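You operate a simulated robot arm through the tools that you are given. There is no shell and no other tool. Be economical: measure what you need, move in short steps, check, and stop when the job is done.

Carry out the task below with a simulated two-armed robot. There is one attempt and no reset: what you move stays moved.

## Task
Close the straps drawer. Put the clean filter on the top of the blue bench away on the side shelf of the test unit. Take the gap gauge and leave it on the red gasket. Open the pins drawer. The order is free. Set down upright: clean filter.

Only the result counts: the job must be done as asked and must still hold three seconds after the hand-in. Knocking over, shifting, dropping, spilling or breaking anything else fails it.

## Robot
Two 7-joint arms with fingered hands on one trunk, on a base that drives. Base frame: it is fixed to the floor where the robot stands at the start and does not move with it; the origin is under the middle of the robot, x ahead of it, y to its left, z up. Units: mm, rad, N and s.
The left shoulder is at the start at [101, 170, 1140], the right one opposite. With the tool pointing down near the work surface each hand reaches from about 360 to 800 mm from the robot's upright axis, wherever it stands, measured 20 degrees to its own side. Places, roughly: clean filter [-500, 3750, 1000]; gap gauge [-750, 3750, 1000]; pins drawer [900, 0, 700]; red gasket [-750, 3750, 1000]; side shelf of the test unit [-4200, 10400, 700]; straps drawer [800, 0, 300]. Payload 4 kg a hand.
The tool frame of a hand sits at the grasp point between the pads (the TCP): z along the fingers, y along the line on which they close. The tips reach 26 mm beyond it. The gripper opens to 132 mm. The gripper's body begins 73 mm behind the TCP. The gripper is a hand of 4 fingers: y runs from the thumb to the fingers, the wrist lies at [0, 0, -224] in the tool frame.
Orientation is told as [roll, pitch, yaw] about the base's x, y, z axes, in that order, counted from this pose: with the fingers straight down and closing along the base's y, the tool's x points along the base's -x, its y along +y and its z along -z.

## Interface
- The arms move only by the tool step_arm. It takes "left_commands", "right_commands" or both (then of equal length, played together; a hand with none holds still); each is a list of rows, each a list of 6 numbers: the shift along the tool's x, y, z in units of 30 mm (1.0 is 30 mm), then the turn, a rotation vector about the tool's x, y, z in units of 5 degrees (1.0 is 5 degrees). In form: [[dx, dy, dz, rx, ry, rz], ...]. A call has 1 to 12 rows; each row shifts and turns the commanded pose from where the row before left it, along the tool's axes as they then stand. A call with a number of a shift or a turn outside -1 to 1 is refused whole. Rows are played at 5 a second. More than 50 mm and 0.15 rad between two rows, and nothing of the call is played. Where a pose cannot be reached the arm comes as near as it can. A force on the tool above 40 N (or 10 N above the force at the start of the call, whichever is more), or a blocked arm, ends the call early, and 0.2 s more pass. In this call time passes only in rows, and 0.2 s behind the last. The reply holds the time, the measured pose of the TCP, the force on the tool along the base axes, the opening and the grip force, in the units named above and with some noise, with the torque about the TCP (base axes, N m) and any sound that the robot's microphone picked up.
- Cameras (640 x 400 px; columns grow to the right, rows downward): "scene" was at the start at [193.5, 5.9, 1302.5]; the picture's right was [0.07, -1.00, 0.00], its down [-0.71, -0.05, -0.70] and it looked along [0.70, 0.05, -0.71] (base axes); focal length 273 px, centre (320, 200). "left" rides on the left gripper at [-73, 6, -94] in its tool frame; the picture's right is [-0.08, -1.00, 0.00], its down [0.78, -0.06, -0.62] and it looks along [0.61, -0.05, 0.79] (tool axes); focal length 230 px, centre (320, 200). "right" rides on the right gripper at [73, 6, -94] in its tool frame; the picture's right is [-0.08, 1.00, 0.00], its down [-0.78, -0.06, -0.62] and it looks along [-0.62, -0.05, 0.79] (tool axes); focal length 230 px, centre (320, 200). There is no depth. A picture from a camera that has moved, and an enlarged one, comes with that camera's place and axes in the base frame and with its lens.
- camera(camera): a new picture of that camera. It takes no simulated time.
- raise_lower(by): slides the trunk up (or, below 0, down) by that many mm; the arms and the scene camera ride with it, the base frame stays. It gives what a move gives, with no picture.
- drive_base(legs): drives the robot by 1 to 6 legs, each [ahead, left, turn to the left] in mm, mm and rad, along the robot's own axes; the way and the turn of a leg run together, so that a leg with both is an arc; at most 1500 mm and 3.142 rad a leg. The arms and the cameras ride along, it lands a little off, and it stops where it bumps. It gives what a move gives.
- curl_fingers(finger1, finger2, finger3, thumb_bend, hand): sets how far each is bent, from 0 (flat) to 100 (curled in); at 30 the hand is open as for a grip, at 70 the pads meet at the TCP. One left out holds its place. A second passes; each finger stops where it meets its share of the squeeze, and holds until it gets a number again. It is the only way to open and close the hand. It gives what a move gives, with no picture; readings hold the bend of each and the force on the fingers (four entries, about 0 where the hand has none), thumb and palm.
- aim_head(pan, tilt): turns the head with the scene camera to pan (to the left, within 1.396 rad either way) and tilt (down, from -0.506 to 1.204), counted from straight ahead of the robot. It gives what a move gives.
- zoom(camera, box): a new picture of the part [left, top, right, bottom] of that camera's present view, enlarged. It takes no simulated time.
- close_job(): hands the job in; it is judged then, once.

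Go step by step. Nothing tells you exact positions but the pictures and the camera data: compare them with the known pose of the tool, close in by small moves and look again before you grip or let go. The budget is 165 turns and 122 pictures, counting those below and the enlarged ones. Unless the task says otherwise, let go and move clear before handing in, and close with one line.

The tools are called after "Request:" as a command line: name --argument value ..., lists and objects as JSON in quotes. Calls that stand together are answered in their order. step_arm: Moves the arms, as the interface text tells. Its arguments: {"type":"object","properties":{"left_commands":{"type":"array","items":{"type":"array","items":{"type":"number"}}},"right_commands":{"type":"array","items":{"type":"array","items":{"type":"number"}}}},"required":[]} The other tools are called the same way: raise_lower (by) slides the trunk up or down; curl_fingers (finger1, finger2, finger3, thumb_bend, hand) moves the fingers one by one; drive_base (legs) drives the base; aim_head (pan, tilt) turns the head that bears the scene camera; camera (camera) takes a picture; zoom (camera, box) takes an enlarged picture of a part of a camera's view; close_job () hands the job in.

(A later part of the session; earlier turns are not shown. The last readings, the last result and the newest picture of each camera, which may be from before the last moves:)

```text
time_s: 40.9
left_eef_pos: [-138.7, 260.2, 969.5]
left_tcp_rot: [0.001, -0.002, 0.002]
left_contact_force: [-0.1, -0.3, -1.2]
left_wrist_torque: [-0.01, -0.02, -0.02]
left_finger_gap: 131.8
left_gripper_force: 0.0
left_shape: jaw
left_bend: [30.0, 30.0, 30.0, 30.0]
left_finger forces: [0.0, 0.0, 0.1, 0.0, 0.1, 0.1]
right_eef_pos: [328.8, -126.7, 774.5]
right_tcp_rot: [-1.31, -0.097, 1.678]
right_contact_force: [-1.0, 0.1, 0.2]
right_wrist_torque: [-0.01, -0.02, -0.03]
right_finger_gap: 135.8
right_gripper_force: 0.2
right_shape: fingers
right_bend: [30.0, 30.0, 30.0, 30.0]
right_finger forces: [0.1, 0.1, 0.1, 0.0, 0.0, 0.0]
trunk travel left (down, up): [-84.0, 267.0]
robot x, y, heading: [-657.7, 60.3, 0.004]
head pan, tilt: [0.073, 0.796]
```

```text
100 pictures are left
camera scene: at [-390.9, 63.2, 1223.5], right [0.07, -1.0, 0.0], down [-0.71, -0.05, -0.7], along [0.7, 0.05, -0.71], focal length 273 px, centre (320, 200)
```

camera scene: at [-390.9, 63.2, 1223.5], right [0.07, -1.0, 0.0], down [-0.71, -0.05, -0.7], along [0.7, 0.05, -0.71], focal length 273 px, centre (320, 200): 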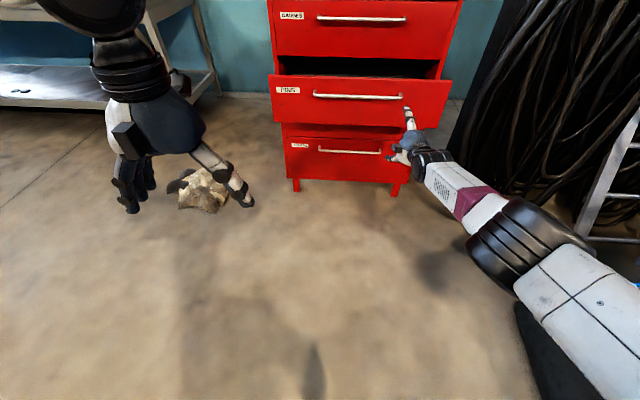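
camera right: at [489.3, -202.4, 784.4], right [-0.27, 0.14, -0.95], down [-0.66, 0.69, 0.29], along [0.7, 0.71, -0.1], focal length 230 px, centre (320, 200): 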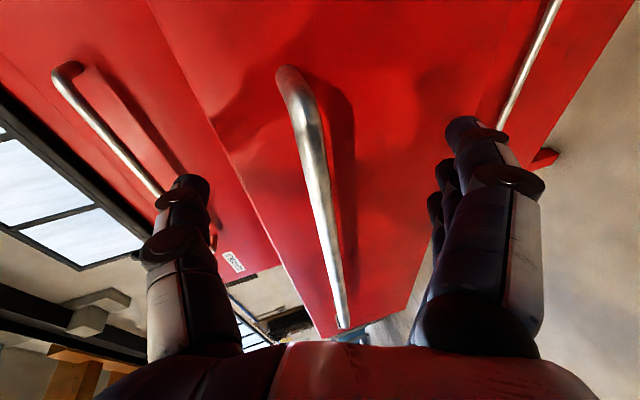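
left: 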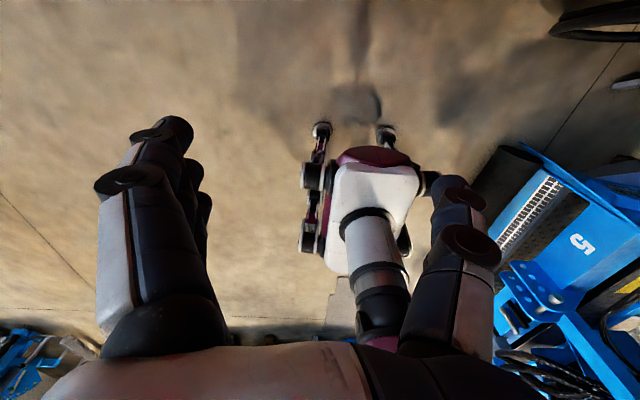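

Pins is open about 210 mm and straps is closed. I'll fold the right arm back to a pointing-down pose and look left for the blue bench.

Request:
step_arm --right_commands '[[0, 0, -0.4, 0, 0, 1], [0, 0, -0.4, 0, 0, 1], [0, 0, -0.4, 0, 0, 1], [0, 0, 0, 0, 0, 1], [0, 0, 0, 0, 0, 1], [0, 0, 0, 0, 0, 1], [0, 0, 0, 0, 0, 1], [0, 0, 0, 0, 0, 1], [0, 0, 0, 0, 0, 1], [0, 0, 0, 0, 0, 1], [0, 0, 0, 0, 0, 1], [0, 0, 0, 0, 0, 1]]'

Request:
step_arm --right_commands '[[0, 0, 0, 0, 0, 1], [0, 0, 0, 0, 0, 1], [0, 0, 0, 0, 0, 1], [0, 0, 0, 0, 0, 1], [0, 0, 0, 0, 0, 1], [0, 0, 0, 0, 0, 1], [0, 0, 0, 0, 1, 0], [0, 0, 0, 0, 1, 0], [0, 0, 0, 0, 1, 0], [0, 0, 0, 0, 1, 0], [0, 0, 0, 0, 1, 0], [0, 0, 0, 0, 1, 0]]'

Request:
aim_head --pan 1.3 --tilt 0.3

Request:
camera --camera "scene"

```text
time_s: 43.5
left_eef_pos: [-138.1, 259.5, 968.8]
left_tcp_rot: [-0.003, -0.001, 0.003]
left_contact_force: [0.4, 0.2, 0.7]
left_wrist_torque: [0.0, -0.02, -0.02]
left_finger_gap: 132.0
left_gripper_force: 0.0
left_shape: jaw
left_bend: [30.0, 30.0, 30.0, 30.0]
left_finger forces: [0.1, 0.0, 0.0, 0.0, 0.0, 0.1]
right_eef_pos: [325.6, -128.5, 769.5]
right_tcp_rot: [-0.997, -1.079, 1.185]
right_contact_force: [0.1, -0.1, 0.1]
right_wrist_torque: [-0.02, 0.0, -0.01]
right_finger_gap: 136.0
right_gripper_force: 0.1
right_shape: fingers
right_bend: [30.0, 30.0, 30.0, 30.0]
right_finger forces: [0.0, 0.0, 0.0, 0.1, 0.0, 0.0]
right hand out of reach, approached as far as the arm can: row 1, 2, 3
trunk travel left (down, up): [-84.0, 267.0]
robot x, y, heading: [-657.8, 61.2, 0.002]
head pan, tilt: [0.073, 0.796]
```

```text
time_s: 46.1
left_eef_pos: [-139.0, 259.3, 970.1]
left_tcp_rot: [-0.001, 0.0, 0.002]
left_contact_force: [-0.6, 0.3, -0.4]
left_wrist_torque: [-0.03, 0.0, 0.01]
left_finger_gap: 131.9
left_gripper_force: 0.0
left_shape: jaw
left_bend: [30.0, 30.0, 30.0, 30.0]
left_finger forces: [0.0, 0.0, 0.0, 0.0, 0.0, 0.0]
right_eef_pos: [289.8, -128.3, 743.0]
right_tcp_rot: [0.134, -0.781, 0.013]
right_contact_force: [0.1, 0.3, 0.4]
right_wrist_torque: [-0.02, 0.04, -0.01]
right_finger_gap: 136.1
right_gripper_force: 0.1
right_shape: fingers
right_bend: [30.0, 30.0, 30.0, 30.0]
right_finger forces: [0.0, 0.0, 0.0, 0.0, 0.0, 0.0]
right hand out of reach, approached as far as the arm can: row 9, 10, 11, 12
trunk travel left (down, up): [-84.0, 267.0]
robot x, y, heading: [-655.6, 56.3, -0.005]
head pan, tilt: [0.073, 0.796]
```

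```text
time_s: 47.6
left_eef_pos: [-137.5, 261.4, 969.2]
left_tcp_rot: [0.001, -0.001, 0.0]
left_contact_force: [-0.5, -0.2, 0.0]
left_wrist_torque: [0.01, -0.03, -0.02]
left_finger_gap: 131.9
left_gripper_force: 0.0
left_shape: jaw
left_bend: [30.0, 30.0, 30.0, 30.0]
left_finger forces: [0.1, 0.0, 0.1, 0.1, 0.0, 0.1]
right_eef_pos: [290.6, -128.4, 742.8]
right_tcp_rot: [0.134, -0.782, 0.009]
right_contact_force: [-1.1, -0.3, -0.4]
right_wrist_torque: [0.0, 0.03, 0.02]
right_finger_gap: 135.7
right_gripper_force: 0.2
right_shape: fingers
right_bend: [30.0, 30.0, 30.0, 30.0]
right_finger forces: [0.0, 0.1, 0.0, 0.0, 0.0, 0.0]
trunk travel left (down, up): [-84.0, 267.0]
robot x, y, heading: [-658.4, 57.2, 0.004]
head pan, tilt: [1.3, 0.3]
```

```text
99 pictures are left
camera scene: at [-446.1, 147.2, 1267.5], right [0.96, -0.27, 0.0], down [-0.08, -0.29, -0.96], along [0.25, 0.92, -0.3], focal length 273 px, centre (320, 200)
```

scene: 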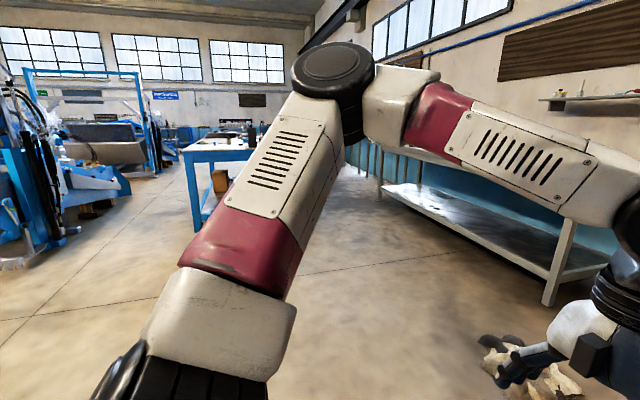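

I see a blue table at roughly x −530, y 2700 and beyond. I'll raise the trunk back, turn left 90° and look again.

Request:
drive_base --legs '[[0, 0, 1.5708]]'

Request:
raise_lower --by 90

Request:
aim_head --pan 0 --tilt 0.25

Request:
camera --camera "scene"

```text
time_s: 51.7
left_eef_pos: [-837.8, 585.0, 968.4]
left_tcp_rot: [0.001, 0.0, 1.529]
left_contact_force: [-1.0, -0.2, 0.5]
left_wrist_torque: [-0.01, 0.02, -0.02]
left_finger_gap: 131.7
left_gripper_force: 0.0
left_shape: jaw
left_bend: [30.0, 30.0, 30.0, 30.0]
left_finger forces: [0.1, 0.0, 0.0, 0.0, 0.1, 0.0]
right_eef_pos: [-431.6, 994.9, 742.9]
right_tcp_rot: [0.134, -0.78, 1.54]
right_contact_force: [-0.1, -0.1, 0.2]
right_wrist_torque: [-0.01, -0.03, 0.01]
right_finger_gap: 135.9
right_gripper_force: 0.0
right_shape: fingers
right_bend: [30.0, 30.0, 30.0, 30.0]
right_finger forces: [0.0, 0.0, 0.0, 0.1, 0.0, 0.1]
trunk travel left (down, up): [-84.0, 267.0]
robot x, y, heading: [-655.9, 57.5, 1.528]
head pan, tilt: [1.3, 0.3]
```

```text
time_s: 52.9
left_eef_pos: [-838.3, 585.6, 1057.1]
left_tcp_rot: [0.0, 0.001, 1.529]
left_contact_force: [-0.5, 0.1, -0.2]
left_wrist_torque: [-0.03, 0.0, -0.03]
left_finger_gap: 132.0
left_gripper_force: 0.1
left_shape: jaw
left_bend: [30.0, 30.0, 30.0, 30.0]
left_finger forces: [0.0, 0.0, 0.1, 0.0, 0.1, 0.0]
right_eef_pos: [-431.8, 990.4, 1046.3]
right_tcp_rot: [0.13, -1.035, 1.543]
right_contact_force: [0.3, 0.6, 0.0]
right_wrist_torque: [-0.01, 0.05, -0.01]
right_finger_gap: 135.9
right_gripper_force: 0.1
right_shape: fingers
right_bend: [30.0, 30.0, 30.0, 30.0]
right_finger forces: [0.0, 0.0, 0.0, 0.0, 0.1, 0.0]
trunk travel left (down, up): [-174.0, 177.0]
robot x, y, heading: [-658.2, 58.6, 1.53]
head pan, tilt: [1.3, 0.3]
```

```text
time_s: 54.4
left_eef_pos: [-838.0, 584.1, 1057.7]
left_tcp_rot: [-0.002, -0.002, 1.53]
left_contact_force: [-0.4, 0.9, 0.5]
left_wrist_torque: [0.0, 0.01, 0.01]
left_finger_gap: 131.8
left_gripper_force: 0.1
left_shape: jaw
left_bend: [30.0, 30.0, 30.0, 30.0]
left_finger forces: [0.0, 0.1, 0.0, 0.0, 0.0, 0.0]
right_eef_pos: [-432.4, 989.6, 1048.2]
right_tcp_rot: [0.131, -1.037, 1.543]
right_contact_force: [0.1, 0.1, -0.1]
right_wrist_torque: [-0.01, -0.01, 0.01]
right_finger_gap: 135.6
right_gripper_force: 0.1
right_shape: fingers
right_bend: [30.0, 30.0, 30.0, 30.0]
right_finger forces: [0.0, 0.1, 0.1, 0.1, 0.1, 0.0]
trunk travel left (down, up): [-174.0, 177.0]
robot x, y, heading: [-656.5, 58.8, 1.53]
head pan, tilt: [0.0, 0.25]
```

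```text
98 pictures are left
camera scene: at [-648.4, 244.8, 1372.4], right [1.0, -0.04, 0.0], down [-0.01, -0.25, -0.97], along [0.04, 0.97, -0.25], focal length 273 px, centre (320, 200)
```

scene: 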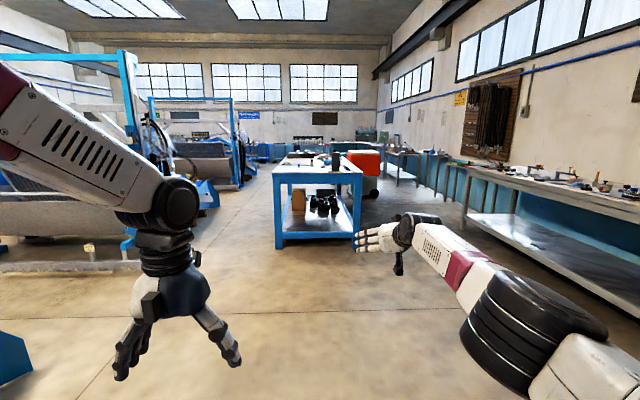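

The blue bench is straight ahead, front edge at y about 3250 and spanning x from about −1020 to −40. I'll drive closer.

Request:
zoom --camera "scene" --box '[250, 130, 410, 260]'

Request:
drive_base --legs '[[1400, 0, 0.04], [800, 0, 0]]'

Request:
aim_head --pan 0 --tilt 0.6

Request:
camera --camera "scene"

```text
3.08 times, centred on (330, 195) of scene
camera zoom: at [-648.4, 244.8, 1372.4], right [1.0, -0.04, 0.0], down [-0.01, -0.25, -0.97], along [0.04, 0.97, -0.25], focal length 839 px, centre (289, 215)
```

zoom: 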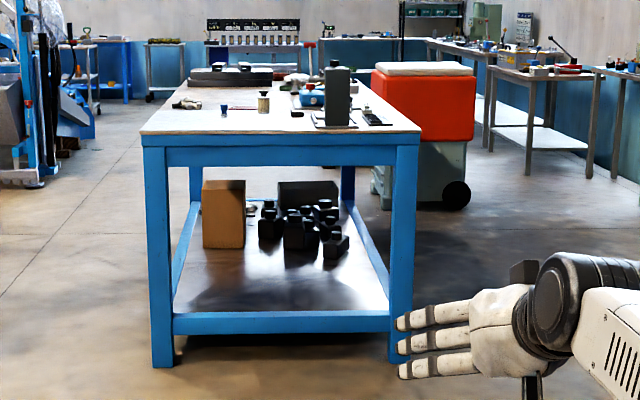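

```text
time_s: 65.3
left_eef_pos: [-854.1, 2783.4, 1058.6]
left_tcp_rot: [0.0, 0.0, 1.58]
left_contact_force: [0.3, -0.1, 0.0]
left_wrist_torque: [0.0, -0.02, 0.0]
left_finger_gap: 131.8
left_gripper_force: 0.0
left_shape: jaw
left_bend: [30.0, 30.0, 30.0, 30.0]
left_finger forces: [0.0, 0.0, 0.0, 0.1, 0.0, 0.0]
right_eef_pos: [-468.5, 3207.9, 1048.3]
right_tcp_rot: [0.132, -1.037, 1.595]
right_contact_force: [-0.3, -0.2, -0.2]
right_wrist_torque: [-0.03, -0.04, -0.02]
right_finger_gap: 135.8
right_gripper_force: 0.1
right_shape: fingers
right_bend: [30.0, 30.0, 30.0, 30.0]
right_finger forces: [0.0, 0.0, 0.1, 0.0, 0.0, 0.0]
trunk travel left (down, up): [-174.0, 177.0]
robot x, y, heading: [-648.1, 2265.8, 1.583]
head pan, tilt: [0.0, 0.25]
```

```text
time_s: 66.2
left_eef_pos: [-854.5, 2782.3, 1058.3]
left_tcp_rot: [-0.001, -0.002, 1.579]
left_contact_force: [-0.7, -0.4, 0.6]
left_wrist_torque: [0.01, 0.0, 0.0]
left_finger_gap: 131.7
left_gripper_force: 0.1
left_shape: jaw
left_bend: [30.0, 30.0, 30.0, 30.0]
left_finger forces: [0.0, 0.0, 0.0, 0.0, 0.0, 0.0]
right_eef_pos: [-470.0, 3208.5, 1049.0]
right_tcp_rot: [0.129, -1.039, 1.594]
right_contact_force: [-0.5, -0.7, -0.2]
right_wrist_torque: [0.0, 0.0, 0.0]
right_finger_gap: 135.8
right_gripper_force: 0.0
right_shape: fingers
right_bend: [30.0, 30.0, 30.0, 30.0]
right_finger forces: [0.0, 0.0, 0.1, 0.0, 0.0, 0.1]
trunk travel left (down, up): [-174.0, 177.0]
robot x, y, heading: [-647.9, 2263.9, 1.58]
head pan, tilt: [0.0, 0.6]
```

```text
96 pictures are left
camera scene: at [-647.8, 2448.0, 1340.3], right [1.0, 0.01, 0.0], down [0.01, -0.56, -0.83], along [-0.01, 0.83, -0.56], focal length 273 px, centre (320, 200)
```

scene: 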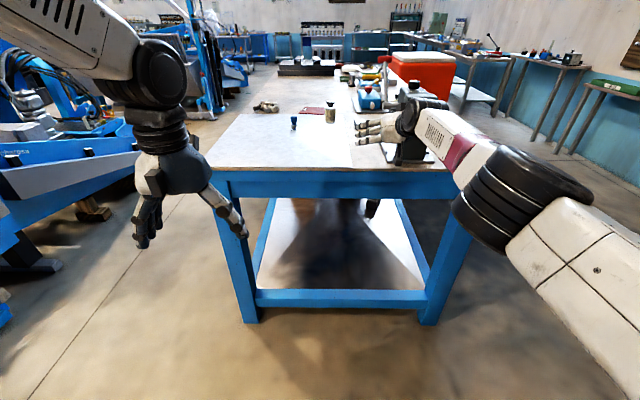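

My right hand is hovering over the bench front, so I'll retract it to a compact pointing-down pose before going nearer.

Request:
step_arm --right_commands '[[0.5, 0, -0.86, 0, 0, 0], [0.5, 0, -0.86, 0, 0, 0], [0.5, 0, -0.86, 0, 1, 0], [0.58, 0, -0.8, 0, 1, 0], [0.65, 0, -0.75, 0, 1, 0], [0.71, 0, -0.7, 0, 1, 0], [0.77, 0, -0.63, 0, 1, 0], [0.82, 0, -0.57, 0, 1, 0], [0.87, 0, -0.5, 0, 1, 0], [0.9, 0, -0.4, 0, 1, 0], [0.93, 0, -0.34, 0, 1, 0], [0.96, 0, -0.26, 0, 1, 0]]'

Request:
camera --camera "scene"

```text
time_s: 68.8
left_eef_pos: [-853.9, 2782.7, 1058.3]
left_tcp_rot: [0.0, -0.002, 1.578]
left_contact_force: [0.8, -0.6, 0.1]
left_wrist_torque: [0.04, 0.01, 0.01]
left_finger_gap: 131.7
left_gripper_force: 0.0
left_shape: jaw
left_bend: [30.0, 30.0, 30.0, 30.0]
left_finger forces: [0.0, 0.0, 0.1, 0.0, 0.0, 0.0]
right_eef_pos: [-428.7, 3039.4, 1062.7]
right_tcp_rot: [0.068, -0.163, 1.696]
right_contact_force: [-0.6, 0.2, -1.2]
right_wrist_torque: [0.04, -0.01, 0.02]
right_finger_gap: 135.9
right_gripper_force: 0.2
right_shape: fingers
right_bend: [30.0, 30.0, 30.0, 30.0]
right_finger forces: [0.0, 0.0, 0.1, 0.1, 0.1, 0.0]
right hand out of reach, approached as far as the arm can: row 1, 2, 3, 4, 5, 6, 7, 8, 9, 10, 11, 12
trunk travel left (down, up): [-174.0, 177.0]
robot x, y, heading: [-645.2, 2265.2, 1.584]
head pan, tilt: [0.0, 0.6]
```

```text
95 pictures are left
camera scene: at [-647.8, 2447.9, 1340.3], right [1.0, 0.01, 0.0], down [0.01, -0.56, -0.83], along [-0.01, 0.83, -0.56], focal length 273 px, centre (320, 200)
```

scene: 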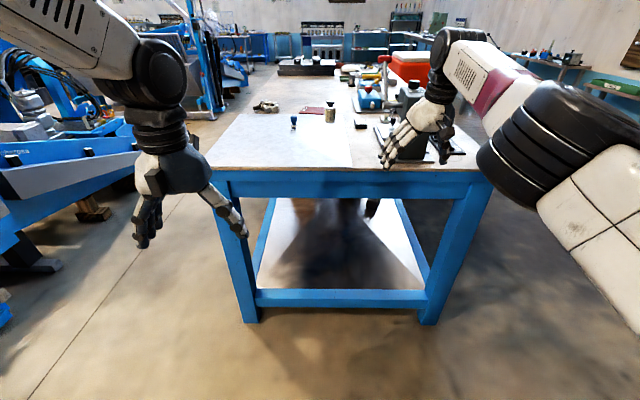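

Better. I pull the right hand back another stretch and zoom in on the bench top.

Request:
step_arm --right_commands '[[0.98, 0, -0.16, 0, 0.9, -0.6], [0.98, 0, -0.1, 0, 0.9, -0.6], [1, 0, 0, 0, 0, -0.5], [1, 0, 0, -0.5, 0, 0], [1, 0, 0, 0, 0, 0], [1, 0, 0, 0, 0, 0], [1, 0, 0, 0, 0, 0], [1, 0, 0, 0, 0, 0]]'

Request:
zoom --camera "scene" --box '[200, 50, 500, 200]'

```text
time_s: 70.5
left_eef_pos: [-855.6, 2781.6, 1059.2]
left_tcp_rot: [0.001, -0.003, 1.58]
left_contact_force: [0.1, -0.5, 0.3]
left_wrist_torque: [0.02, -0.05, 0.0]
left_finger_gap: 131.9
left_gripper_force: 0.1
left_shape: jaw
left_bend: [30.0, 30.0, 30.0, 30.0]
left_finger forces: [0.0, 0.0, 0.1, 0.1, 0.0, 0.0]
right_eef_pos: [-369.7, 2880.7, 1076.6]
right_tcp_rot: [0.1, -0.021, 1.853]
right_contact_force: [0.1, -0.6, 0.3]
right_wrist_torque: [-0.02, -0.04, 0.01]
right_finger_gap: 136.1
right_gripper_force: 0.1
right_shape: fingers
right_bend: [30.0, 30.0, 30.0, 30.0]
right_finger forces: [0.0, 0.0, 0.0, 0.0, 0.1, 0.0]
right hand out of reach, approached as far as the arm can: row 1, 2, 3, 4, 5
trunk travel left (down, up): [-174.0, 177.0]
robot x, y, heading: [-645.6, 2264.0, 1.582]
head pan, tilt: [0.0, 0.6]
```

```text
2.13 times, centred on (350, 125) of scene
camera zoom: at [-648.6, 2446.6, 1340.6], right [1.0, 0.01, 0.0], down [0.01, -0.56, -0.83], along [-0.01, 0.83, -0.56], focal length 582 px, centre (256, 360)
```

zoom: 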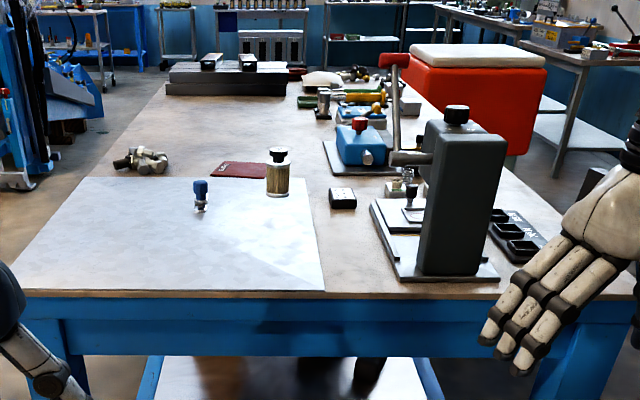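

The bench carries a filter cartridge (dark cap) at about (−612, 3726), a blue-topped item at (−786, 3725), a red flat piece at about (−702, 3900) and a small dark block at (−479, 3643). Before closing in, I look down to learn my base's extent and check the aisle on the left.

Request:
aim_head --pan 0 --tilt 1.204

Request:
camera --camera "scene"

Request:
aim_head --pan 0.7 --tilt 0.5

Request:
camera --camera "scene"

```text
time_s: 71.5
left_eef_pos: [-854.9, 2781.6, 1058.0]
left_tcp_rot: [0.0, -0.002, 1.58]
left_contact_force: [-0.2, -0.8, -0.7]
left_wrist_torque: [0.03, 0.0, -0.01]
left_finger_gap: 131.7
left_gripper_force: 0.1
left_shape: jaw
left_bend: [30.0, 30.0, 30.0, 30.0]
left_finger forces: [0.0, 0.0, 0.1, 0.1, 0.0, 0.1]
right_eef_pos: [-368.9, 2882.8, 1076.3]
right_tcp_rot: [0.099, -0.02, 1.853]
right_contact_force: [0.1, -0.5, 0.1]
right_wrist_torque: [0.02, 0.03, -0.01]
right_finger_gap: 136.2
right_gripper_force: 0.0
right_shape: fingers
right_bend: [30.0, 30.0, 30.0, 30.0]
right_finger forces: [0.0, 0.1, 0.1, 0.1, 0.1, 0.0]
trunk travel left (down, up): [-174.0, 177.0]
robot x, y, heading: [-649.1, 2264.0, 1.583]
head pan, tilt: [0.0, 1.201]
```

```text
93 pictures are left
camera scene: at [-647.6, 2415.7, 1295.7], right [1.0, 0.01, 0.0], down [0.01, -0.93, -0.36], along [0.0, 0.36, -0.93], focal length 273 px, centre (320, 200)
```

scene: 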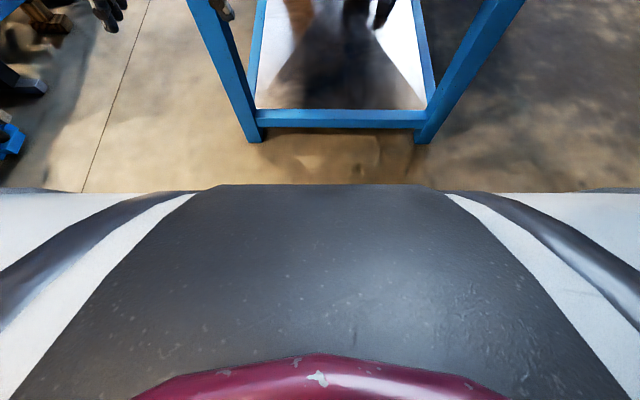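

```text
time_s: 72.6
left_eef_pos: [-854.7, 2782.3, 1058.8]
left_tcp_rot: [0.0, -0.001, 1.579]
left_contact_force: [-0.2, 0.1, 0.6]
left_wrist_torque: [-0.01, 0.0, 0.01]
left_finger_gap: 131.9
left_gripper_force: 0.2
left_shape: jaw
left_bend: [30.0, 30.0, 30.0, 30.0]
left_finger forces: [0.0, 0.1, 0.0, 0.0, 0.1, 0.0]
right_eef_pos: [-368.3, 2882.2, 1076.4]
right_tcp_rot: [0.099, -0.021, 1.854]
right_contact_force: [0.0, 0.3, 0.1]
right_wrist_torque: [-0.02, 0.0, 0.03]
right_finger_gap: 136.3
right_gripper_force: 0.1
right_shape: fingers
right_bend: [30.0, 30.0, 30.0, 30.0]
right_finger forces: [0.0, 0.0, 0.0, 0.1, 0.1, 0.0]
trunk travel left (down, up): [-174.0, 177.0]
robot x, y, heading: [-645.5, 2265.4, 1.581]
head pan, tilt: [0.7, 0.499]
```

```text
92 pictures are left
camera scene: at [-706.2, 2428.8, 1349.2], right [0.76, 0.65, 0.0], down [0.31, -0.36, -0.88], along [-0.57, 0.67, -0.48], focal length 273 px, centre (320, 200)
```

scene: 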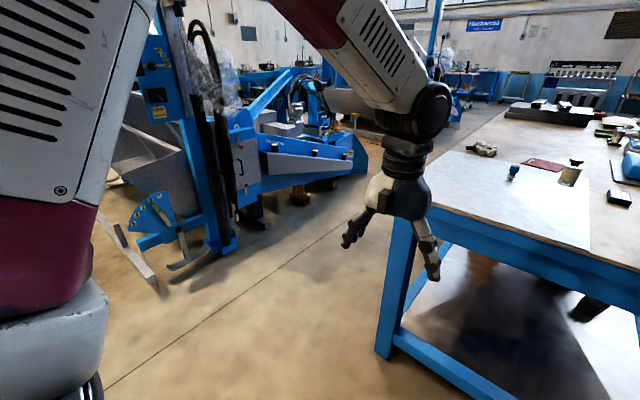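

The bench legs stand at x −1010 and −90, with the front at about y 3250. I'll shift left 200 and forward 450, so that my right hand avoids the press tower, and look closer.

Request:
drive_base --legs '[[0, 200, 0], [450, 0, 0]]'

Request:
aim_head --pan -0.15 --tilt 0.45

Request:
camera --camera "scene"

Request:
zoom --camera "scene" --box '[220, 100, 460, 250]'

```text
time_s: 76.5
left_eef_pos: [-1054.3, 3228.9, 1057.7]
left_tcp_rot: [0.0, 0.002, 1.579]
left_contact_force: [-0.1, 0.1, 0.4]
left_wrist_torque: [0.0, 0.01, 0.03]
left_finger_gap: 132.1
left_gripper_force: 0.1
left_shape: jaw
left_bend: [30.0, 30.0, 30.0, 30.0]
left_finger forces: [0.0, 0.1, 0.1, 0.0, 0.0, 0.0]
right_eef_pos: [-567.8, 3327.8, 1075.2]
right_tcp_rot: [0.099, -0.021, 1.852]
right_contact_force: [-0.6, 0.6, -0.1]
right_wrist_torque: [0.01, 0.04, -0.02]
right_finger_gap: 136.0
right_gripper_force: 0.1
right_shape: fingers
right_bend: [30.0, 30.0, 30.0, 30.0]
right_finger forces: [0.0, 0.0, 0.0, 0.0, 0.0, 0.1]
trunk travel left (down, up): [-174.0, 177.0]
robot x, y, heading: [-844.7, 2713.5, 1.579]
head pan, tilt: [0.7, 0.499]
```

```text
time_s: 77.7
left_eef_pos: [-1054.8, 3228.5, 1058.4]
left_tcp_rot: [0.002, -0.001, 1.579]
left_contact_force: [0.3, 0.0, 0.1]
left_wrist_torque: [0.0, -0.01, 0.0]
left_finger_gap: 132.1
left_gripper_force: 0.0
left_shape: jaw
left_bend: [30.0, 30.0, 30.0, 30.0]
left_finger forces: [0.0, 0.0, 0.0, 0.0, 0.0, 0.0]
right_eef_pos: [-568.5, 3327.1, 1076.1]
right_tcp_rot: [0.1, -0.021, 1.851]
right_contact_force: [0.8, 0.4, 0.7]
right_wrist_torque: [0.01, 0.02, -0.01]
right_finger_gap: 135.9
right_gripper_force: 0.0
right_shape: fingers
right_bend: [30.0, 30.0, 30.0, 30.0]
right_finger forces: [0.1, 0.0, 0.1, 0.1, 0.0, 0.0]
trunk travel left (down, up): [-174.0, 177.0]
robot x, y, heading: [-851.9, 2711.8, 1.58]
head pan, tilt: [-0.15, 0.45]
```

```text
91 pictures are left
camera scene: at [-834.2, 2896.4, 1353.8], right [0.99, -0.14, 0.0], down [-0.06, -0.43, -0.9], along [0.13, 0.89, -0.44], focal length 273 px, centre (320, 200)
```

scene: 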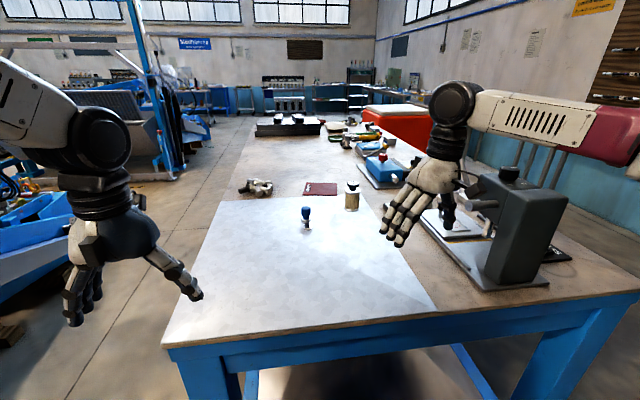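

```text
2.67 times, centred on (340, 175) of scene
camera zoom: at [-834.2, 2896.4, 1353.8], right [0.99, -0.14, 0.0], down [-0.06, -0.43, -0.9], along [0.13, 0.89, -0.44], focal length 728 px, centre (267, 267)
```

zoom: 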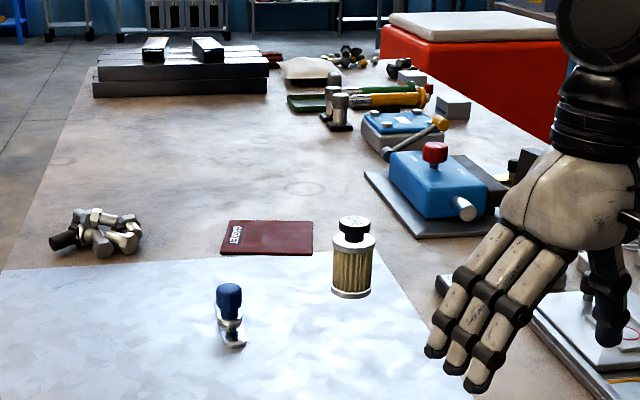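

The filter (mesh cylinder) is at about (−608, 3695), the blue-handled gauge at about (−774, 3615) and the red gasket plate centred near (−691, 3874). These are too far in from the front, so I'll approach from the bench's left side, facing +x.

Request:
drive_base --legs '[[-350, 0, 0], [0, 0, -1.58], [-530, 0, 0], [0, 800, 0]]'

Request:
aim_head --pan 1.2 --tilt 0.6

Request:
camera --camera "scene"

```text
time_s: 90.4
left_eef_pos: [-853.8, 3363.1, 1058.5]
left_tcp_rot: [-0.001, -0.002, -0.002]
left_contact_force: [0.0, 0.1, 0.0]
left_wrist_torque: [-0.01, 0.0, 0.04]
left_finger_gap: 132.0
left_gripper_force: 0.1
left_shape: jaw
left_bend: [30.0, 30.0, 30.0, 30.0]
left_finger forces: [0.1, 0.0, 0.0, 0.1, 0.0, 0.0]
right_eef_pos: [-758.4, 2876.7, 1076.6]
right_tcp_rot: [0.1, -0.02, 0.271]
right_contact_force: [0.3, 0.2, 0.1]
right_wrist_torque: [-0.02, 0.01, -0.01]
right_finger_gap: 136.3
right_gripper_force: 0.0
right_shape: fingers
right_bend: [30.0, 30.0, 30.0, 30.0]
right_finger forces: [0.0, 0.0, 0.0, 0.0, 0.0, 0.0]
trunk travel left (down, up): [-174.0, 177.0]
robot x, y, heading: [-1371.8, 3159.3, -0.005]
head pan, tilt: [-0.15, 0.45]
```

```text
time_s: 91.9
left_eef_pos: [-853.7, 3364.3, 1058.6]
left_tcp_rot: [0.001, -0.002, -0.002]
left_contact_force: [-0.1, 0.5, -0.3]
left_wrist_torque: [-0.02, -0.01, 0.01]
left_finger_gap: 132.0
left_gripper_force: 0.1
left_shape: jaw
left_bend: [30.0, 30.0, 30.0, 30.0]
left_finger forces: [0.0, 0.0, 0.0, 0.0, 0.0, 0.0]
right_eef_pos: [-758.4, 2877.0, 1074.4]
right_tcp_rot: [0.099, -0.021, 0.272]
right_contact_force: [-0.3, -0.9, -0.7]
right_wrist_torque: [0.0, -0.02, 0.0]
right_finger_gap: 136.1
right_gripper_force: 0.0
right_shape: fingers
right_bend: [30.0, 30.0, 30.0, 30.0]
right_finger forces: [0.0, 0.0, 0.0, 0.1, 0.1, 0.1]
trunk travel left (down, up): [-174.0, 177.0]
robot x, y, heading: [-1374.0, 3163.2, -0.002]
head pan, tilt: [1.201, 0.6]
```

```text
89 pictures are left
camera scene: at [-1245.1, 3243.9, 1340.2], right [0.93, -0.36, 0.0], down [-0.21, -0.53, -0.83], along [0.3, 0.77, -0.56], focal length 273 px, centre (320, 200)
```

scene: 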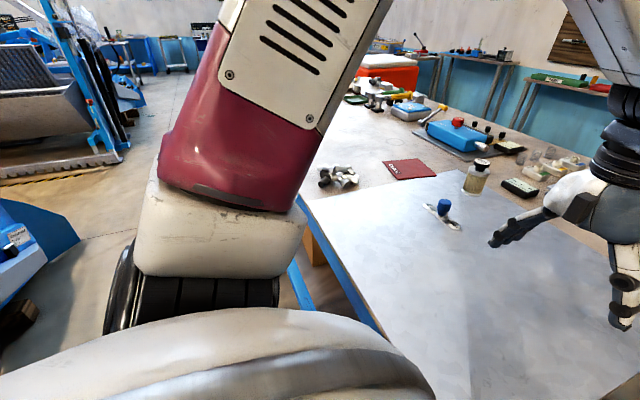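

The way is clear. I strafe left 380 and look straight at the items.

Request:
drive_base --legs '[[0, 380, 0]]'

Request:
aim_head --pan 0.15 --tilt 0.65

Request:
camera --camera "scene"

```text
time_s: 94.3
left_eef_pos: [-852.5, 3741.7, 1058.0]
left_tcp_rot: [0.0, -0.002, 0.001]
left_contact_force: [0.1, -0.2, -0.5]
left_wrist_torque: [-0.03, -0.01, 0.02]
left_finger_gap: 132.1
left_gripper_force: 0.0
left_shape: jaw
left_bend: [30.0, 30.0, 30.0, 30.0]
left_finger forces: [0.0, 0.1, 0.1, 0.1, 0.0, 0.0]
right_eef_pos: [-758.0, 3255.8, 1076.3]
right_tcp_rot: [0.101, -0.022, 0.272]
right_contact_force: [-0.3, 0.6, -0.6]
right_wrist_torque: [0.0, 0.06, 0.0]
right_finger_gap: 136.0
right_gripper_force: 0.0
right_shape: fingers
right_bend: [30.0, 30.0, 30.0, 30.0]
right_finger forces: [0.0, 0.0, 0.1, 0.0, 0.1, 0.0]
trunk travel left (down, up): [-174.0, 177.0]
robot x, y, heading: [-1372.6, 3538.0, 0.001]
head pan, tilt: [1.201, 0.6]
```

```text
time_s: 95.6
left_eef_pos: [-852.9, 3740.1, 1058.4]
left_tcp_rot: [0.0, -0.001, 0.001]
left_contact_force: [-0.3, 0.4, 0.1]
left_wrist_torque: [0.0, 0.01, 0.0]
left_finger_gap: 131.8
left_gripper_force: 0.2
left_shape: jaw
left_bend: [30.0, 30.0, 30.0, 30.0]
left_finger forces: [0.0, 0.1, 0.0, 0.0, 0.0, 0.0]
right_eef_pos: [-758.4, 3254.8, 1075.9]
right_tcp_rot: [0.098, -0.021, 0.272]
right_contact_force: [-0.4, -0.6, -0.7]
right_wrist_torque: [0.01, -0.02, -0.01]
right_finger_gap: 136.1
right_gripper_force: 0.1
right_shape: fingers
right_bend: [30.0, 30.0, 30.0, 30.0]
right_finger forces: [0.1, 0.0, 0.1, 0.0, 0.1, 0.0]
trunk travel left (down, up): [-174.0, 177.0]
robot x, y, heading: [-1374.7, 3536.0, -0.0]
head pan, tilt: [0.15, 0.649]
```

```text
88 pictures are left
camera scene: at [-1191.1, 3551.6, 1336.0], right [0.15, -0.99, 0.0], down [-0.6, -0.09, -0.8], along [0.79, 0.12, -0.6], focal length 273 px, centre (320, 200)
```

scene: 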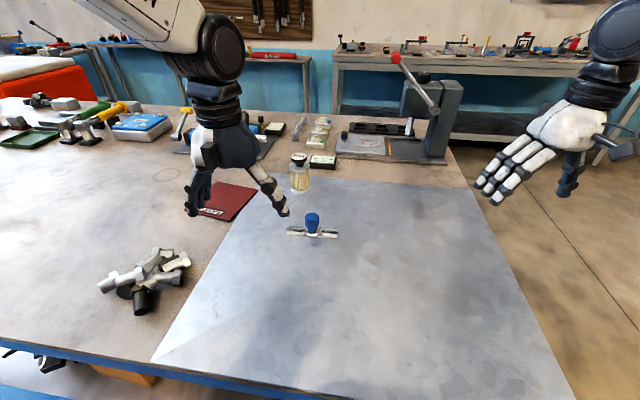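

Request:
zoom --camera "scene" --box '[180, 140, 380, 265]'

```text
3.20 times, centred on (280, 202) of scene
camera zoom: at [-1191.1, 3551.6, 1336.0], right [0.15, -0.99, 0.0], down [-0.6, -0.09, -0.8], along [0.79, 0.12, -0.6], focal length 873 px, centre (448, 192)
```

zoom: 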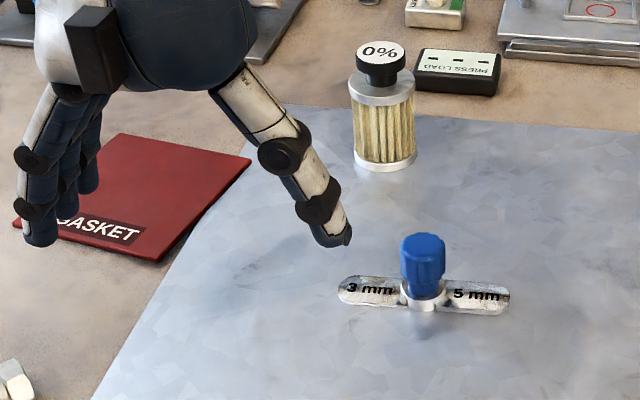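

The gap gauge is a "3 mm / 5 mm" bar with an upright blue handle at about (−766, 3633), top z about 968. The filter's label reads "0%", so it's clean. I bring the left hand over the gauge.

Request:
step_arm --left_commands '[[-0.73, -0.9, 0, 0, 0, 0], [-0.73, -0.9, 0, 0, 0, 0], [-0.73, -0.9, 0, 0, 0, 0], [-0.73, -0.9, 0, 0, 0, 0], [0, 0, 0.8, 0, 0, 0], [0, 0, 0.8, 0, 0, 0]]'

Request:
camera --camera "left"

Request:
zoom --camera "scene" --box '[220, 140, 420, 265]'

```text
time_s: 97.0
left_eef_pos: [-765.5, 3633.1, 1008.5]
left_tcp_rot: [-0.001, 0.0, 0.001]
left_contact_force: [-0.1, -0.5, -0.6]
left_wrist_torque: [0.02, 0.01, -0.02]
left_finger_gap: 131.7
left_gripper_force: 0.0
left_shape: jaw
left_bend: [30.0, 30.0, 30.0, 30.0]
left_finger forces: [0.1, 0.1, 0.0, 0.1, 0.1, 0.0]
right_eef_pos: [-757.8, 3254.6, 1075.5]
right_tcp_rot: [0.099, -0.02, 0.27]
right_contact_force: [0.5, 0.1, 0.3]
right_wrist_torque: [-0.02, 0.02, 0.02]
right_finger_gap: 136.2
right_gripper_force: 0.0
right_shape: fingers
right_bend: [30.0, 30.0, 30.0, 30.0]
right_finger forces: [0.1, 0.0, 0.0, 0.1, 0.0, 0.0]
trunk travel left (down, up): [-174.0, 177.0]
robot x, y, heading: [-1372.6, 3539.0, 0.0]
head pan, tilt: [0.15, 0.649]
```

```text
86 pictures are left
camera left: at [-692.8, 3637.4, 1102.5], right [0.08, -1.0, 0.0], down [-0.79, -0.06, 0.62], along [-0.61, -0.05, -0.79], focal length 230 px, centre (320, 200)
```

left: 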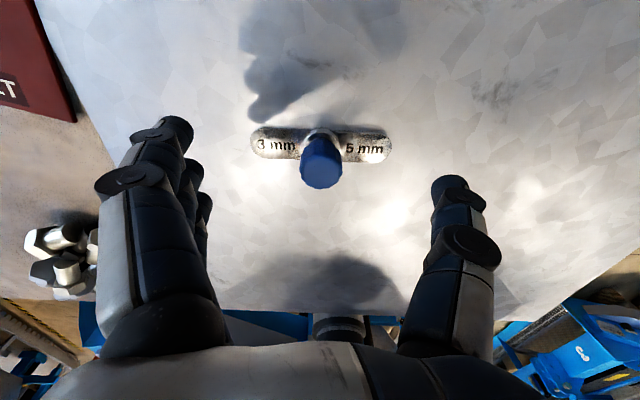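

```text
3.20 times, centred on (320, 202) of scene
camera zoom: at [-1190.6, 3551.2, 1335.8], right [0.15, -0.99, 0.0], down [-0.6, -0.09, -0.8], along [0.79, 0.12, -0.6], focal length 873 px, centre (320, 192)
```

zoom: 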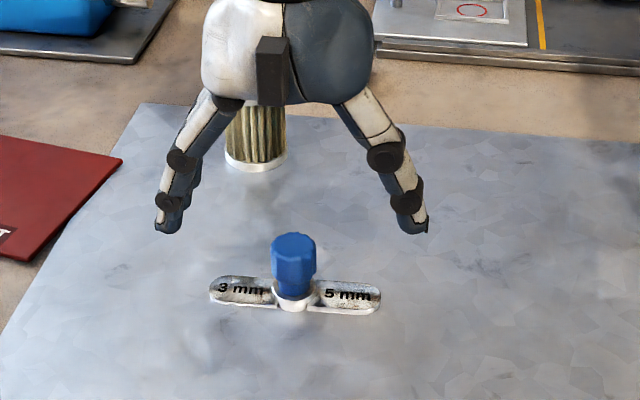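

The gauge handle is aligned with the TCP within 2 mm. I lower 50 mm and grip.

Request:
step_arm --left_commands '[[0.03, -0.05, 0.6, 0, 0, 0], [0, 0, 0.6, 0, 0, 0], [0, 0, 0.45, 0, 0, 0]]'

Request:
curl_fingers --hand "left" --finger1 66 --finger2 66 --finger3 66 --thumb_bend 66

Request:
camera --camera "left"

```text
time_s: 97.8
left_eef_pos: [-765.8, 3630.8, 962.4]
left_tcp_rot: [-0.003, -0.002, 0.002]
left_contact_force: [0.3, 0.2, -0.5]
left_wrist_torque: [-0.01, 0.01, 0.03]
left_finger_gap: 131.8
left_gripper_force: 0.1
left_shape: jaw
left_bend: [30.0, 30.0, 30.0, 30.0]
left_finger forces: [0.0, 0.0, 0.0, 0.0, 0.0, 0.0]
right_eef_pos: [-758.4, 3254.7, 1075.2]
right_tcp_rot: [0.099, -0.021, 0.272]
right_contact_force: [0.5, 0.6, 0.1]
right_wrist_torque: [0.04, 0.02, 0.0]
right_finger_gap: 136.3
right_gripper_force: 0.0
right_shape: fingers
right_bend: [30.0, 30.0, 30.0, 30.0]
right_finger forces: [0.0, 0.0, 0.0, 0.0, 0.0, 0.1]
trunk travel left (down, up): [-174.0, 177.0]
robot x, y, heading: [-1371.1, 3538.2, -0.001]
head pan, tilt: [0.15, 0.649]
```

```text
time_s: 98.8
left_eef_pos: [-764.6, 3631.4, 961.3]
left_tcp_rot: [-0.002, 0.0, 0.004]
left_contact_force: [1.1, -0.3, 0.6]
left_wrist_torque: [-0.01, 0.0, -0.03]
left_finger_gap: 25.7
left_gripper_force: 2.0
left_shape: fingers
left_bend: [66.0, 64.0, 65.0, 65.0]
left_finger forces: [0.0, 1.6, 0.3, 0.1, 2.2, 0.0]
right_eef_pos: [-758.8, 3254.1, 1076.3]
right_tcp_rot: [0.098, -0.02, 0.272]
right_contact_force: [0.0, 0.6, 0.0]
right_wrist_torque: [0.0, -0.02, 0.02]
right_finger_gap: 136.0
right_gripper_force: 0.0
right_shape: fingers
right_bend: [30.0, 30.0, 30.0, 30.0]
right_finger forces: [0.1, 0.0, 0.1, 0.0, 0.1, 0.0]
trunk travel left (down, up): [-174.0, 177.0]
robot x, y, heading: [-1372.6, 3539.4, -0.008]
head pan, tilt: [0.15, 0.649]
```

```text
84 pictures are left
camera left: at [-692.1, 3637.1, 1054.2], right [0.08, -1.0, 0.0], down [-0.78, -0.06, 0.62], along [-0.61, -0.05, -0.79], focal length 230 px, centre (320, 200)
```

left: 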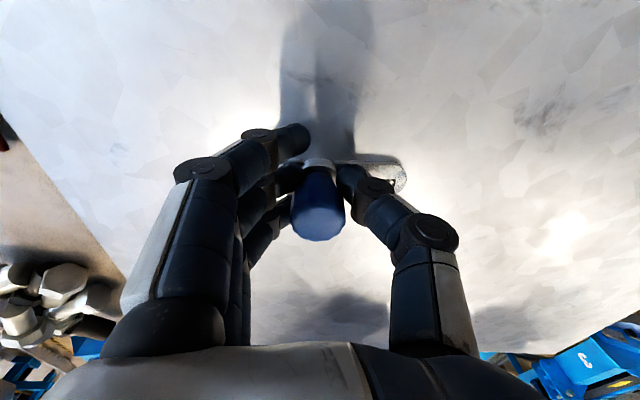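

Contact with the handle on both sides. I tighten the grip and lift a little.

Request:
curl_fingers --hand "left" --finger1 76 --finger2 76 --finger3 76 --thumb_bend 74

Request:
step_arm --left_commands '[[0, 0, -0.8, 0, 0, 0], [0, 0, -0.8, 0, 0, 0]]'

Request:
camera --camera "left"

Request:
zoom --camera "scene" --box '[180, 140, 380, 265]'

```text
time_s: 99.8
left_eef_pos: [-765.2, 3632.3, 961.1]
left_tcp_rot: [-0.002, 0.001, 0.004]
left_contact_force: [0.1, -0.6, -0.8]
left_wrist_torque: [-0.03, 0.01, -0.03]
left_finger_gap: 13.4
left_gripper_force: 17.0
left_shape: fingers
left_bend: [76.0, 70.0, 70.0, 68.0]
left_finger forces: [0.1, 10.1, 9.5, 0.0, 14.5, 0.0]
right_eef_pos: [-759.0, 3254.1, 1074.7]
right_tcp_rot: [0.1, -0.022, 0.271]
right_contact_force: [0.4, 0.3, 0.0]
right_wrist_torque: [0.02, 0.02, -0.01]
right_finger_gap: 136.2
right_gripper_force: 0.1
right_shape: fingers
right_bend: [30.0, 30.0, 30.0, 30.0]
right_finger forces: [0.0, 0.0, 0.0, 0.1, 0.0, 0.1]
trunk travel left (down, up): [-174.0, 177.0]
robot x, y, heading: [-1372.1, 3539.8, 0.001]
head pan, tilt: [0.15, 0.649]
```

```text
time_s: 100.4
left_eef_pos: [-765.4, 3632.2, 1009.8]
left_tcp_rot: [-0.006, 0.001, 0.006]
left_contact_force: [-0.6, -0.9, -1.5]
left_wrist_torque: [0.03, 0.01, -0.03]
left_finger_gap: 13.5
left_gripper_force: 17.2
left_shape: fingers
left_bend: [76.0, 70.0, 70.0, 68.0]
left_finger forces: [0.0, 10.3, 9.9, 0.0, 14.7, 0.0]
right_eef_pos: [-758.9, 3254.5, 1076.3]
right_tcp_rot: [0.1, -0.021, 0.271]
right_contact_force: [0.1, -0.1, 0.1]
right_wrist_torque: [0.04, 0.0, -0.01]
right_finger_gap: 136.2
right_gripper_force: 0.0
right_shape: fingers
right_bend: [30.0, 30.0, 30.0, 30.0]
right_finger forces: [0.1, 0.0, 0.1, 0.0, 0.1, 0.1]
trunk travel left (down, up): [-174.0, 177.0]
robot x, y, heading: [-1374.8, 3541.0, 0.002]
head pan, tilt: [0.15, 0.649]
```

```text
83 pictures are left
camera left: at [-692.4, 3639.8, 1102.4], right [0.08, -1.0, 0.01], down [-0.78, -0.06, 0.62], along [-0.61, -0.06, -0.79], focal length 230 px, centre (320, 200)
```

left: 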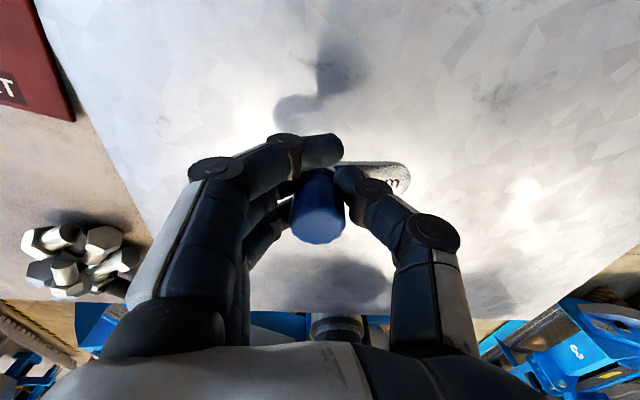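

```text
3.20 times, centred on (280, 202) of scene
camera zoom: at [-1191.3, 3551.4, 1336.0], right [0.15, -0.99, 0.0], down [-0.6, -0.09, -0.8], along [0.79, 0.12, -0.6], focal length 873 px, centre (448, 192)
```

zoom: 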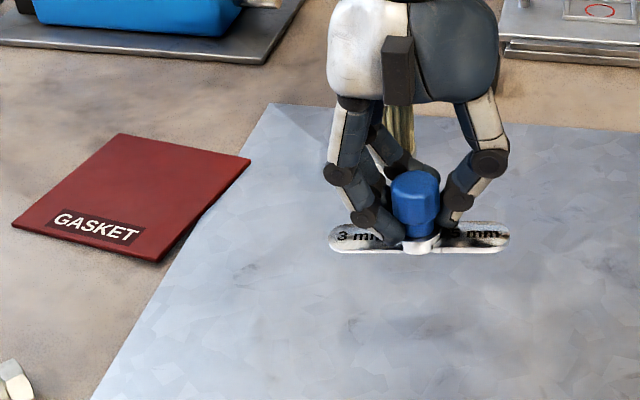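

The gauge is lifted cleanly. The gasket is centred at about (−684, 3877) and turned roughly 10°. I carry the gauge over it.

Request:
step_arm --left_commands '[[0, 0.9, -0.3, 0, 0, 0], [0, 0.9, 0, 0, 0, 0], [0, 0.9, 0, 0, 0, 0], [0, 0.9, 0, 0, 0, 0], [0, 0.91, 0, 0, 0, 0], [-0.67, 0.91, 0, 0, 0, 0], [-0.67, 0.91, 0, 0, 0, 0], [-0.67, 0.91, 0, 0, 0, 0], [-0.68, 0.91, 0, 0, 0, 0], [0, 0, 0, 0, 0, 1], [0, 0, 0, 0, 0, 1]]'

Request:
zoom --camera "scene" --box '[140, 130, 340, 255]'

Request:
camera --camera "left"

```text
time_s: 102.8
left_eef_pos: [-687.0, 3875.3, 1017.4]
left_tcp_rot: [0.0, 0.0, -0.174]
left_contact_force: [0.7, 0.4, -1.1]
left_wrist_torque: [-0.03, -0.01, -0.01]
left_finger_gap: 13.8
left_gripper_force: 18.2
left_shape: fingers
left_bend: [76.0, 70.0, 70.0, 68.0]
left_finger forces: [0.1, 10.3, 9.7, 0.0, 16.0, 0.1]
right_eef_pos: [-756.9, 3255.2, 1076.1]
right_tcp_rot: [0.097, -0.02, 0.271]
right_contact_force: [0.2, -0.5, 0.6]
right_wrist_torque: [-0.05, -0.03, -0.01]
right_finger_gap: 136.3
right_gripper_force: 0.0
right_shape: fingers
right_bend: [30.0, 30.0, 30.0, 30.0]
right_finger forces: [0.0, 0.0, 0.0, 0.0, 0.0, 0.1]
trunk travel left (down, up): [-174.0, 177.0]
robot x, y, heading: [-1371.0, 3536.8, -0.002]
head pan, tilt: [0.15, 0.649]
```

```text
3.20 times, centred on (240, 192) of scene
camera zoom: at [-1190.7, 3551.8, 1335.9], right [0.15, -0.99, 0.0], down [-0.6, -0.09, -0.8], along [0.79, 0.12, -0.6], focal length 873 px, centre (576, 224)
```

zoom: 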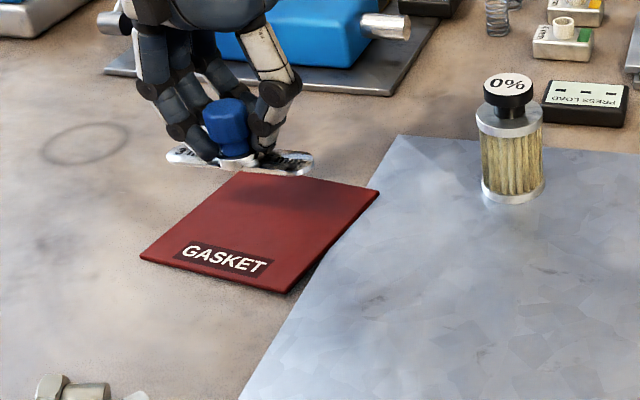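

```text
80 pictures are left
camera left: at [-612.9, 3867.3, 1111.1], right [-0.1, -1.0, 0.0], down [-0.78, 0.08, 0.62], along [-0.61, 0.06, -0.79], focal length 230 px, centre (320, 200)
```

left: 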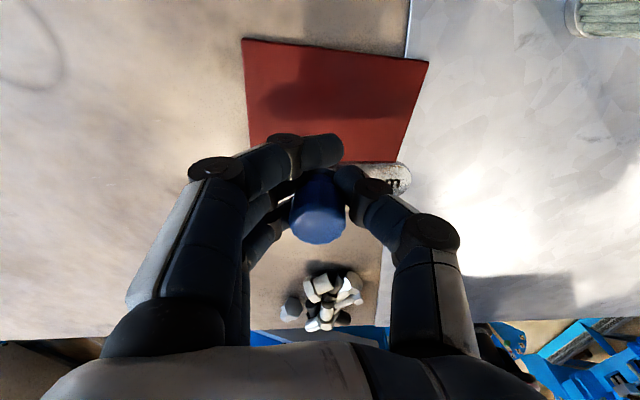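

The TCP is at the gasket's centre within a few mm. I lower to just above contact height.

Request:
step_arm --left_commands '[[0, 0, 0.7, 0, 0, 0], [0, 0, 0.6, 0, 0, 0], [0, 0, 0.3, 0, 0, 0]]'

Request:
zoom --camera "scene" --box '[140, 130, 340, 255]'

```text
time_s: 103.6
left_eef_pos: [-685.7, 3875.9, 970.9]
left_tcp_rot: [0.001, 0.0, -0.177]
left_contact_force: [-0.4, -1.3, -0.7]
left_wrist_torque: [0.0, 0.01, 0.01]
left_finger_gap: 13.2
left_gripper_force: 18.1
left_shape: fingers
left_bend: [76.0, 70.0, 70.0, 68.0]
left_finger forces: [0.0, 10.6, 10.1, 0.0, 16.1, 0.0]
right_eef_pos: [-756.8, 3254.4, 1075.2]
right_tcp_rot: [0.1, -0.022, 0.272]
right_contact_force: [0.0, -0.1, 0.4]
right_wrist_torque: [0.01, -0.01, 0.03]
right_finger_gap: 136.3
right_gripper_force: 0.1
right_shape: fingers
right_bend: [30.0, 30.0, 30.0, 30.0]
right_finger forces: [0.1, 0.0, 0.1, 0.0, 0.0, 0.0]
trunk travel left (down, up): [-174.0, 177.0]
robot x, y, heading: [-1372.2, 3538.1, -0.004]
head pan, tilt: [0.15, 0.649]
```

```text
3.20 times, centred on (240, 192) of scene
camera zoom: at [-1190.8, 3551.6, 1335.9], right [0.15, -0.99, 0.0], down [-0.6, -0.09, -0.8], along [0.79, 0.12, -0.6], focal length 873 px, centre (576, 224)
```

zoom: 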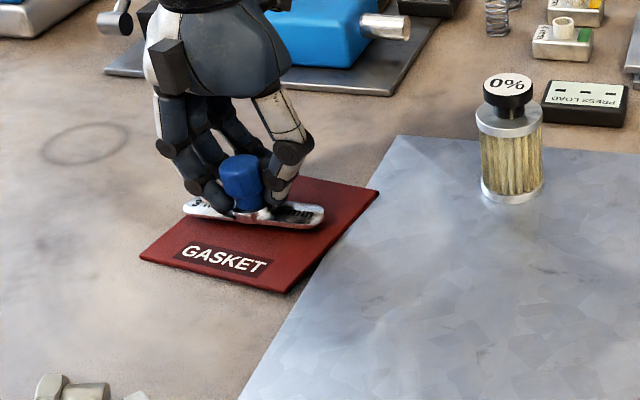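

It's nearly down and centred over the gasket. Final small lowering steps follow.

Request:
step_arm --left_commands '[[0, 0, 0.12, 0, 0, 0], [0, 0, 0.1, 0, 0, 0]]'

Request:
zoom --camera "scene" --box '[180, 150, 280, 215]'

```text
time_s: 104.2
left_eef_pos: [-684.4, 3874.9, 963.1]
left_tcp_rot: [-0.001, -0.002, -0.175]
left_contact_force: [0.0, 0.3, -1.9]
left_wrist_torque: [0.01, 0.01, -0.02]
left_finger_gap: 13.2
left_gripper_force: 18.8
left_shape: fingers
left_bend: [76.0, 70.0, 70.0, 68.0]
left_finger forces: [0.0, 10.7, 10.2, 0.1, 16.2, 0.0]
right_eef_pos: [-758.5, 3254.4, 1076.3]
right_tcp_rot: [0.1, -0.021, 0.272]
right_contact_force: [-0.1, 0.2, 0.0]
right_wrist_torque: [0.01, 0.01, -0.02]
right_finger_gap: 136.3
right_gripper_force: 0.2
right_shape: fingers
right_bend: [30.0, 30.0, 30.0, 30.0]
right_finger forces: [0.0, 0.0, 0.0, 0.0, 0.0, 0.1]
trunk travel left (down, up): [-174.0, 177.0]
robot x, y, heading: [-1372.9, 3539.9, -0.002]
head pan, tilt: [0.15, 0.649]
```

```text
6.15 times, centred on (230, 182) of scene
camera zoom: at [-1190.9, 3551.5, 1335.9], right [0.15, -0.99, 0.0], down [-0.6, -0.09, -0.8], along [0.79, 0.12, -0.6], focal length 1679 px, centre (874, 308)
```

zoom: 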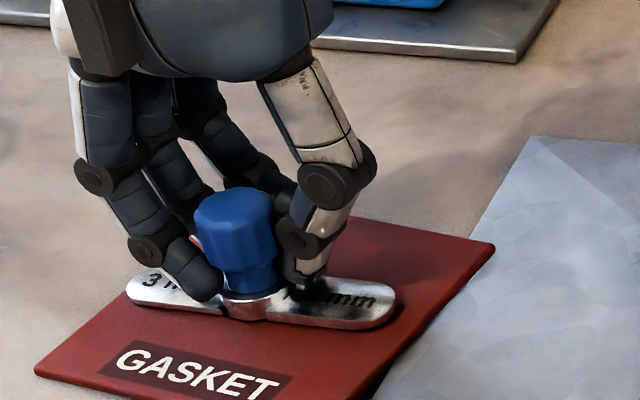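

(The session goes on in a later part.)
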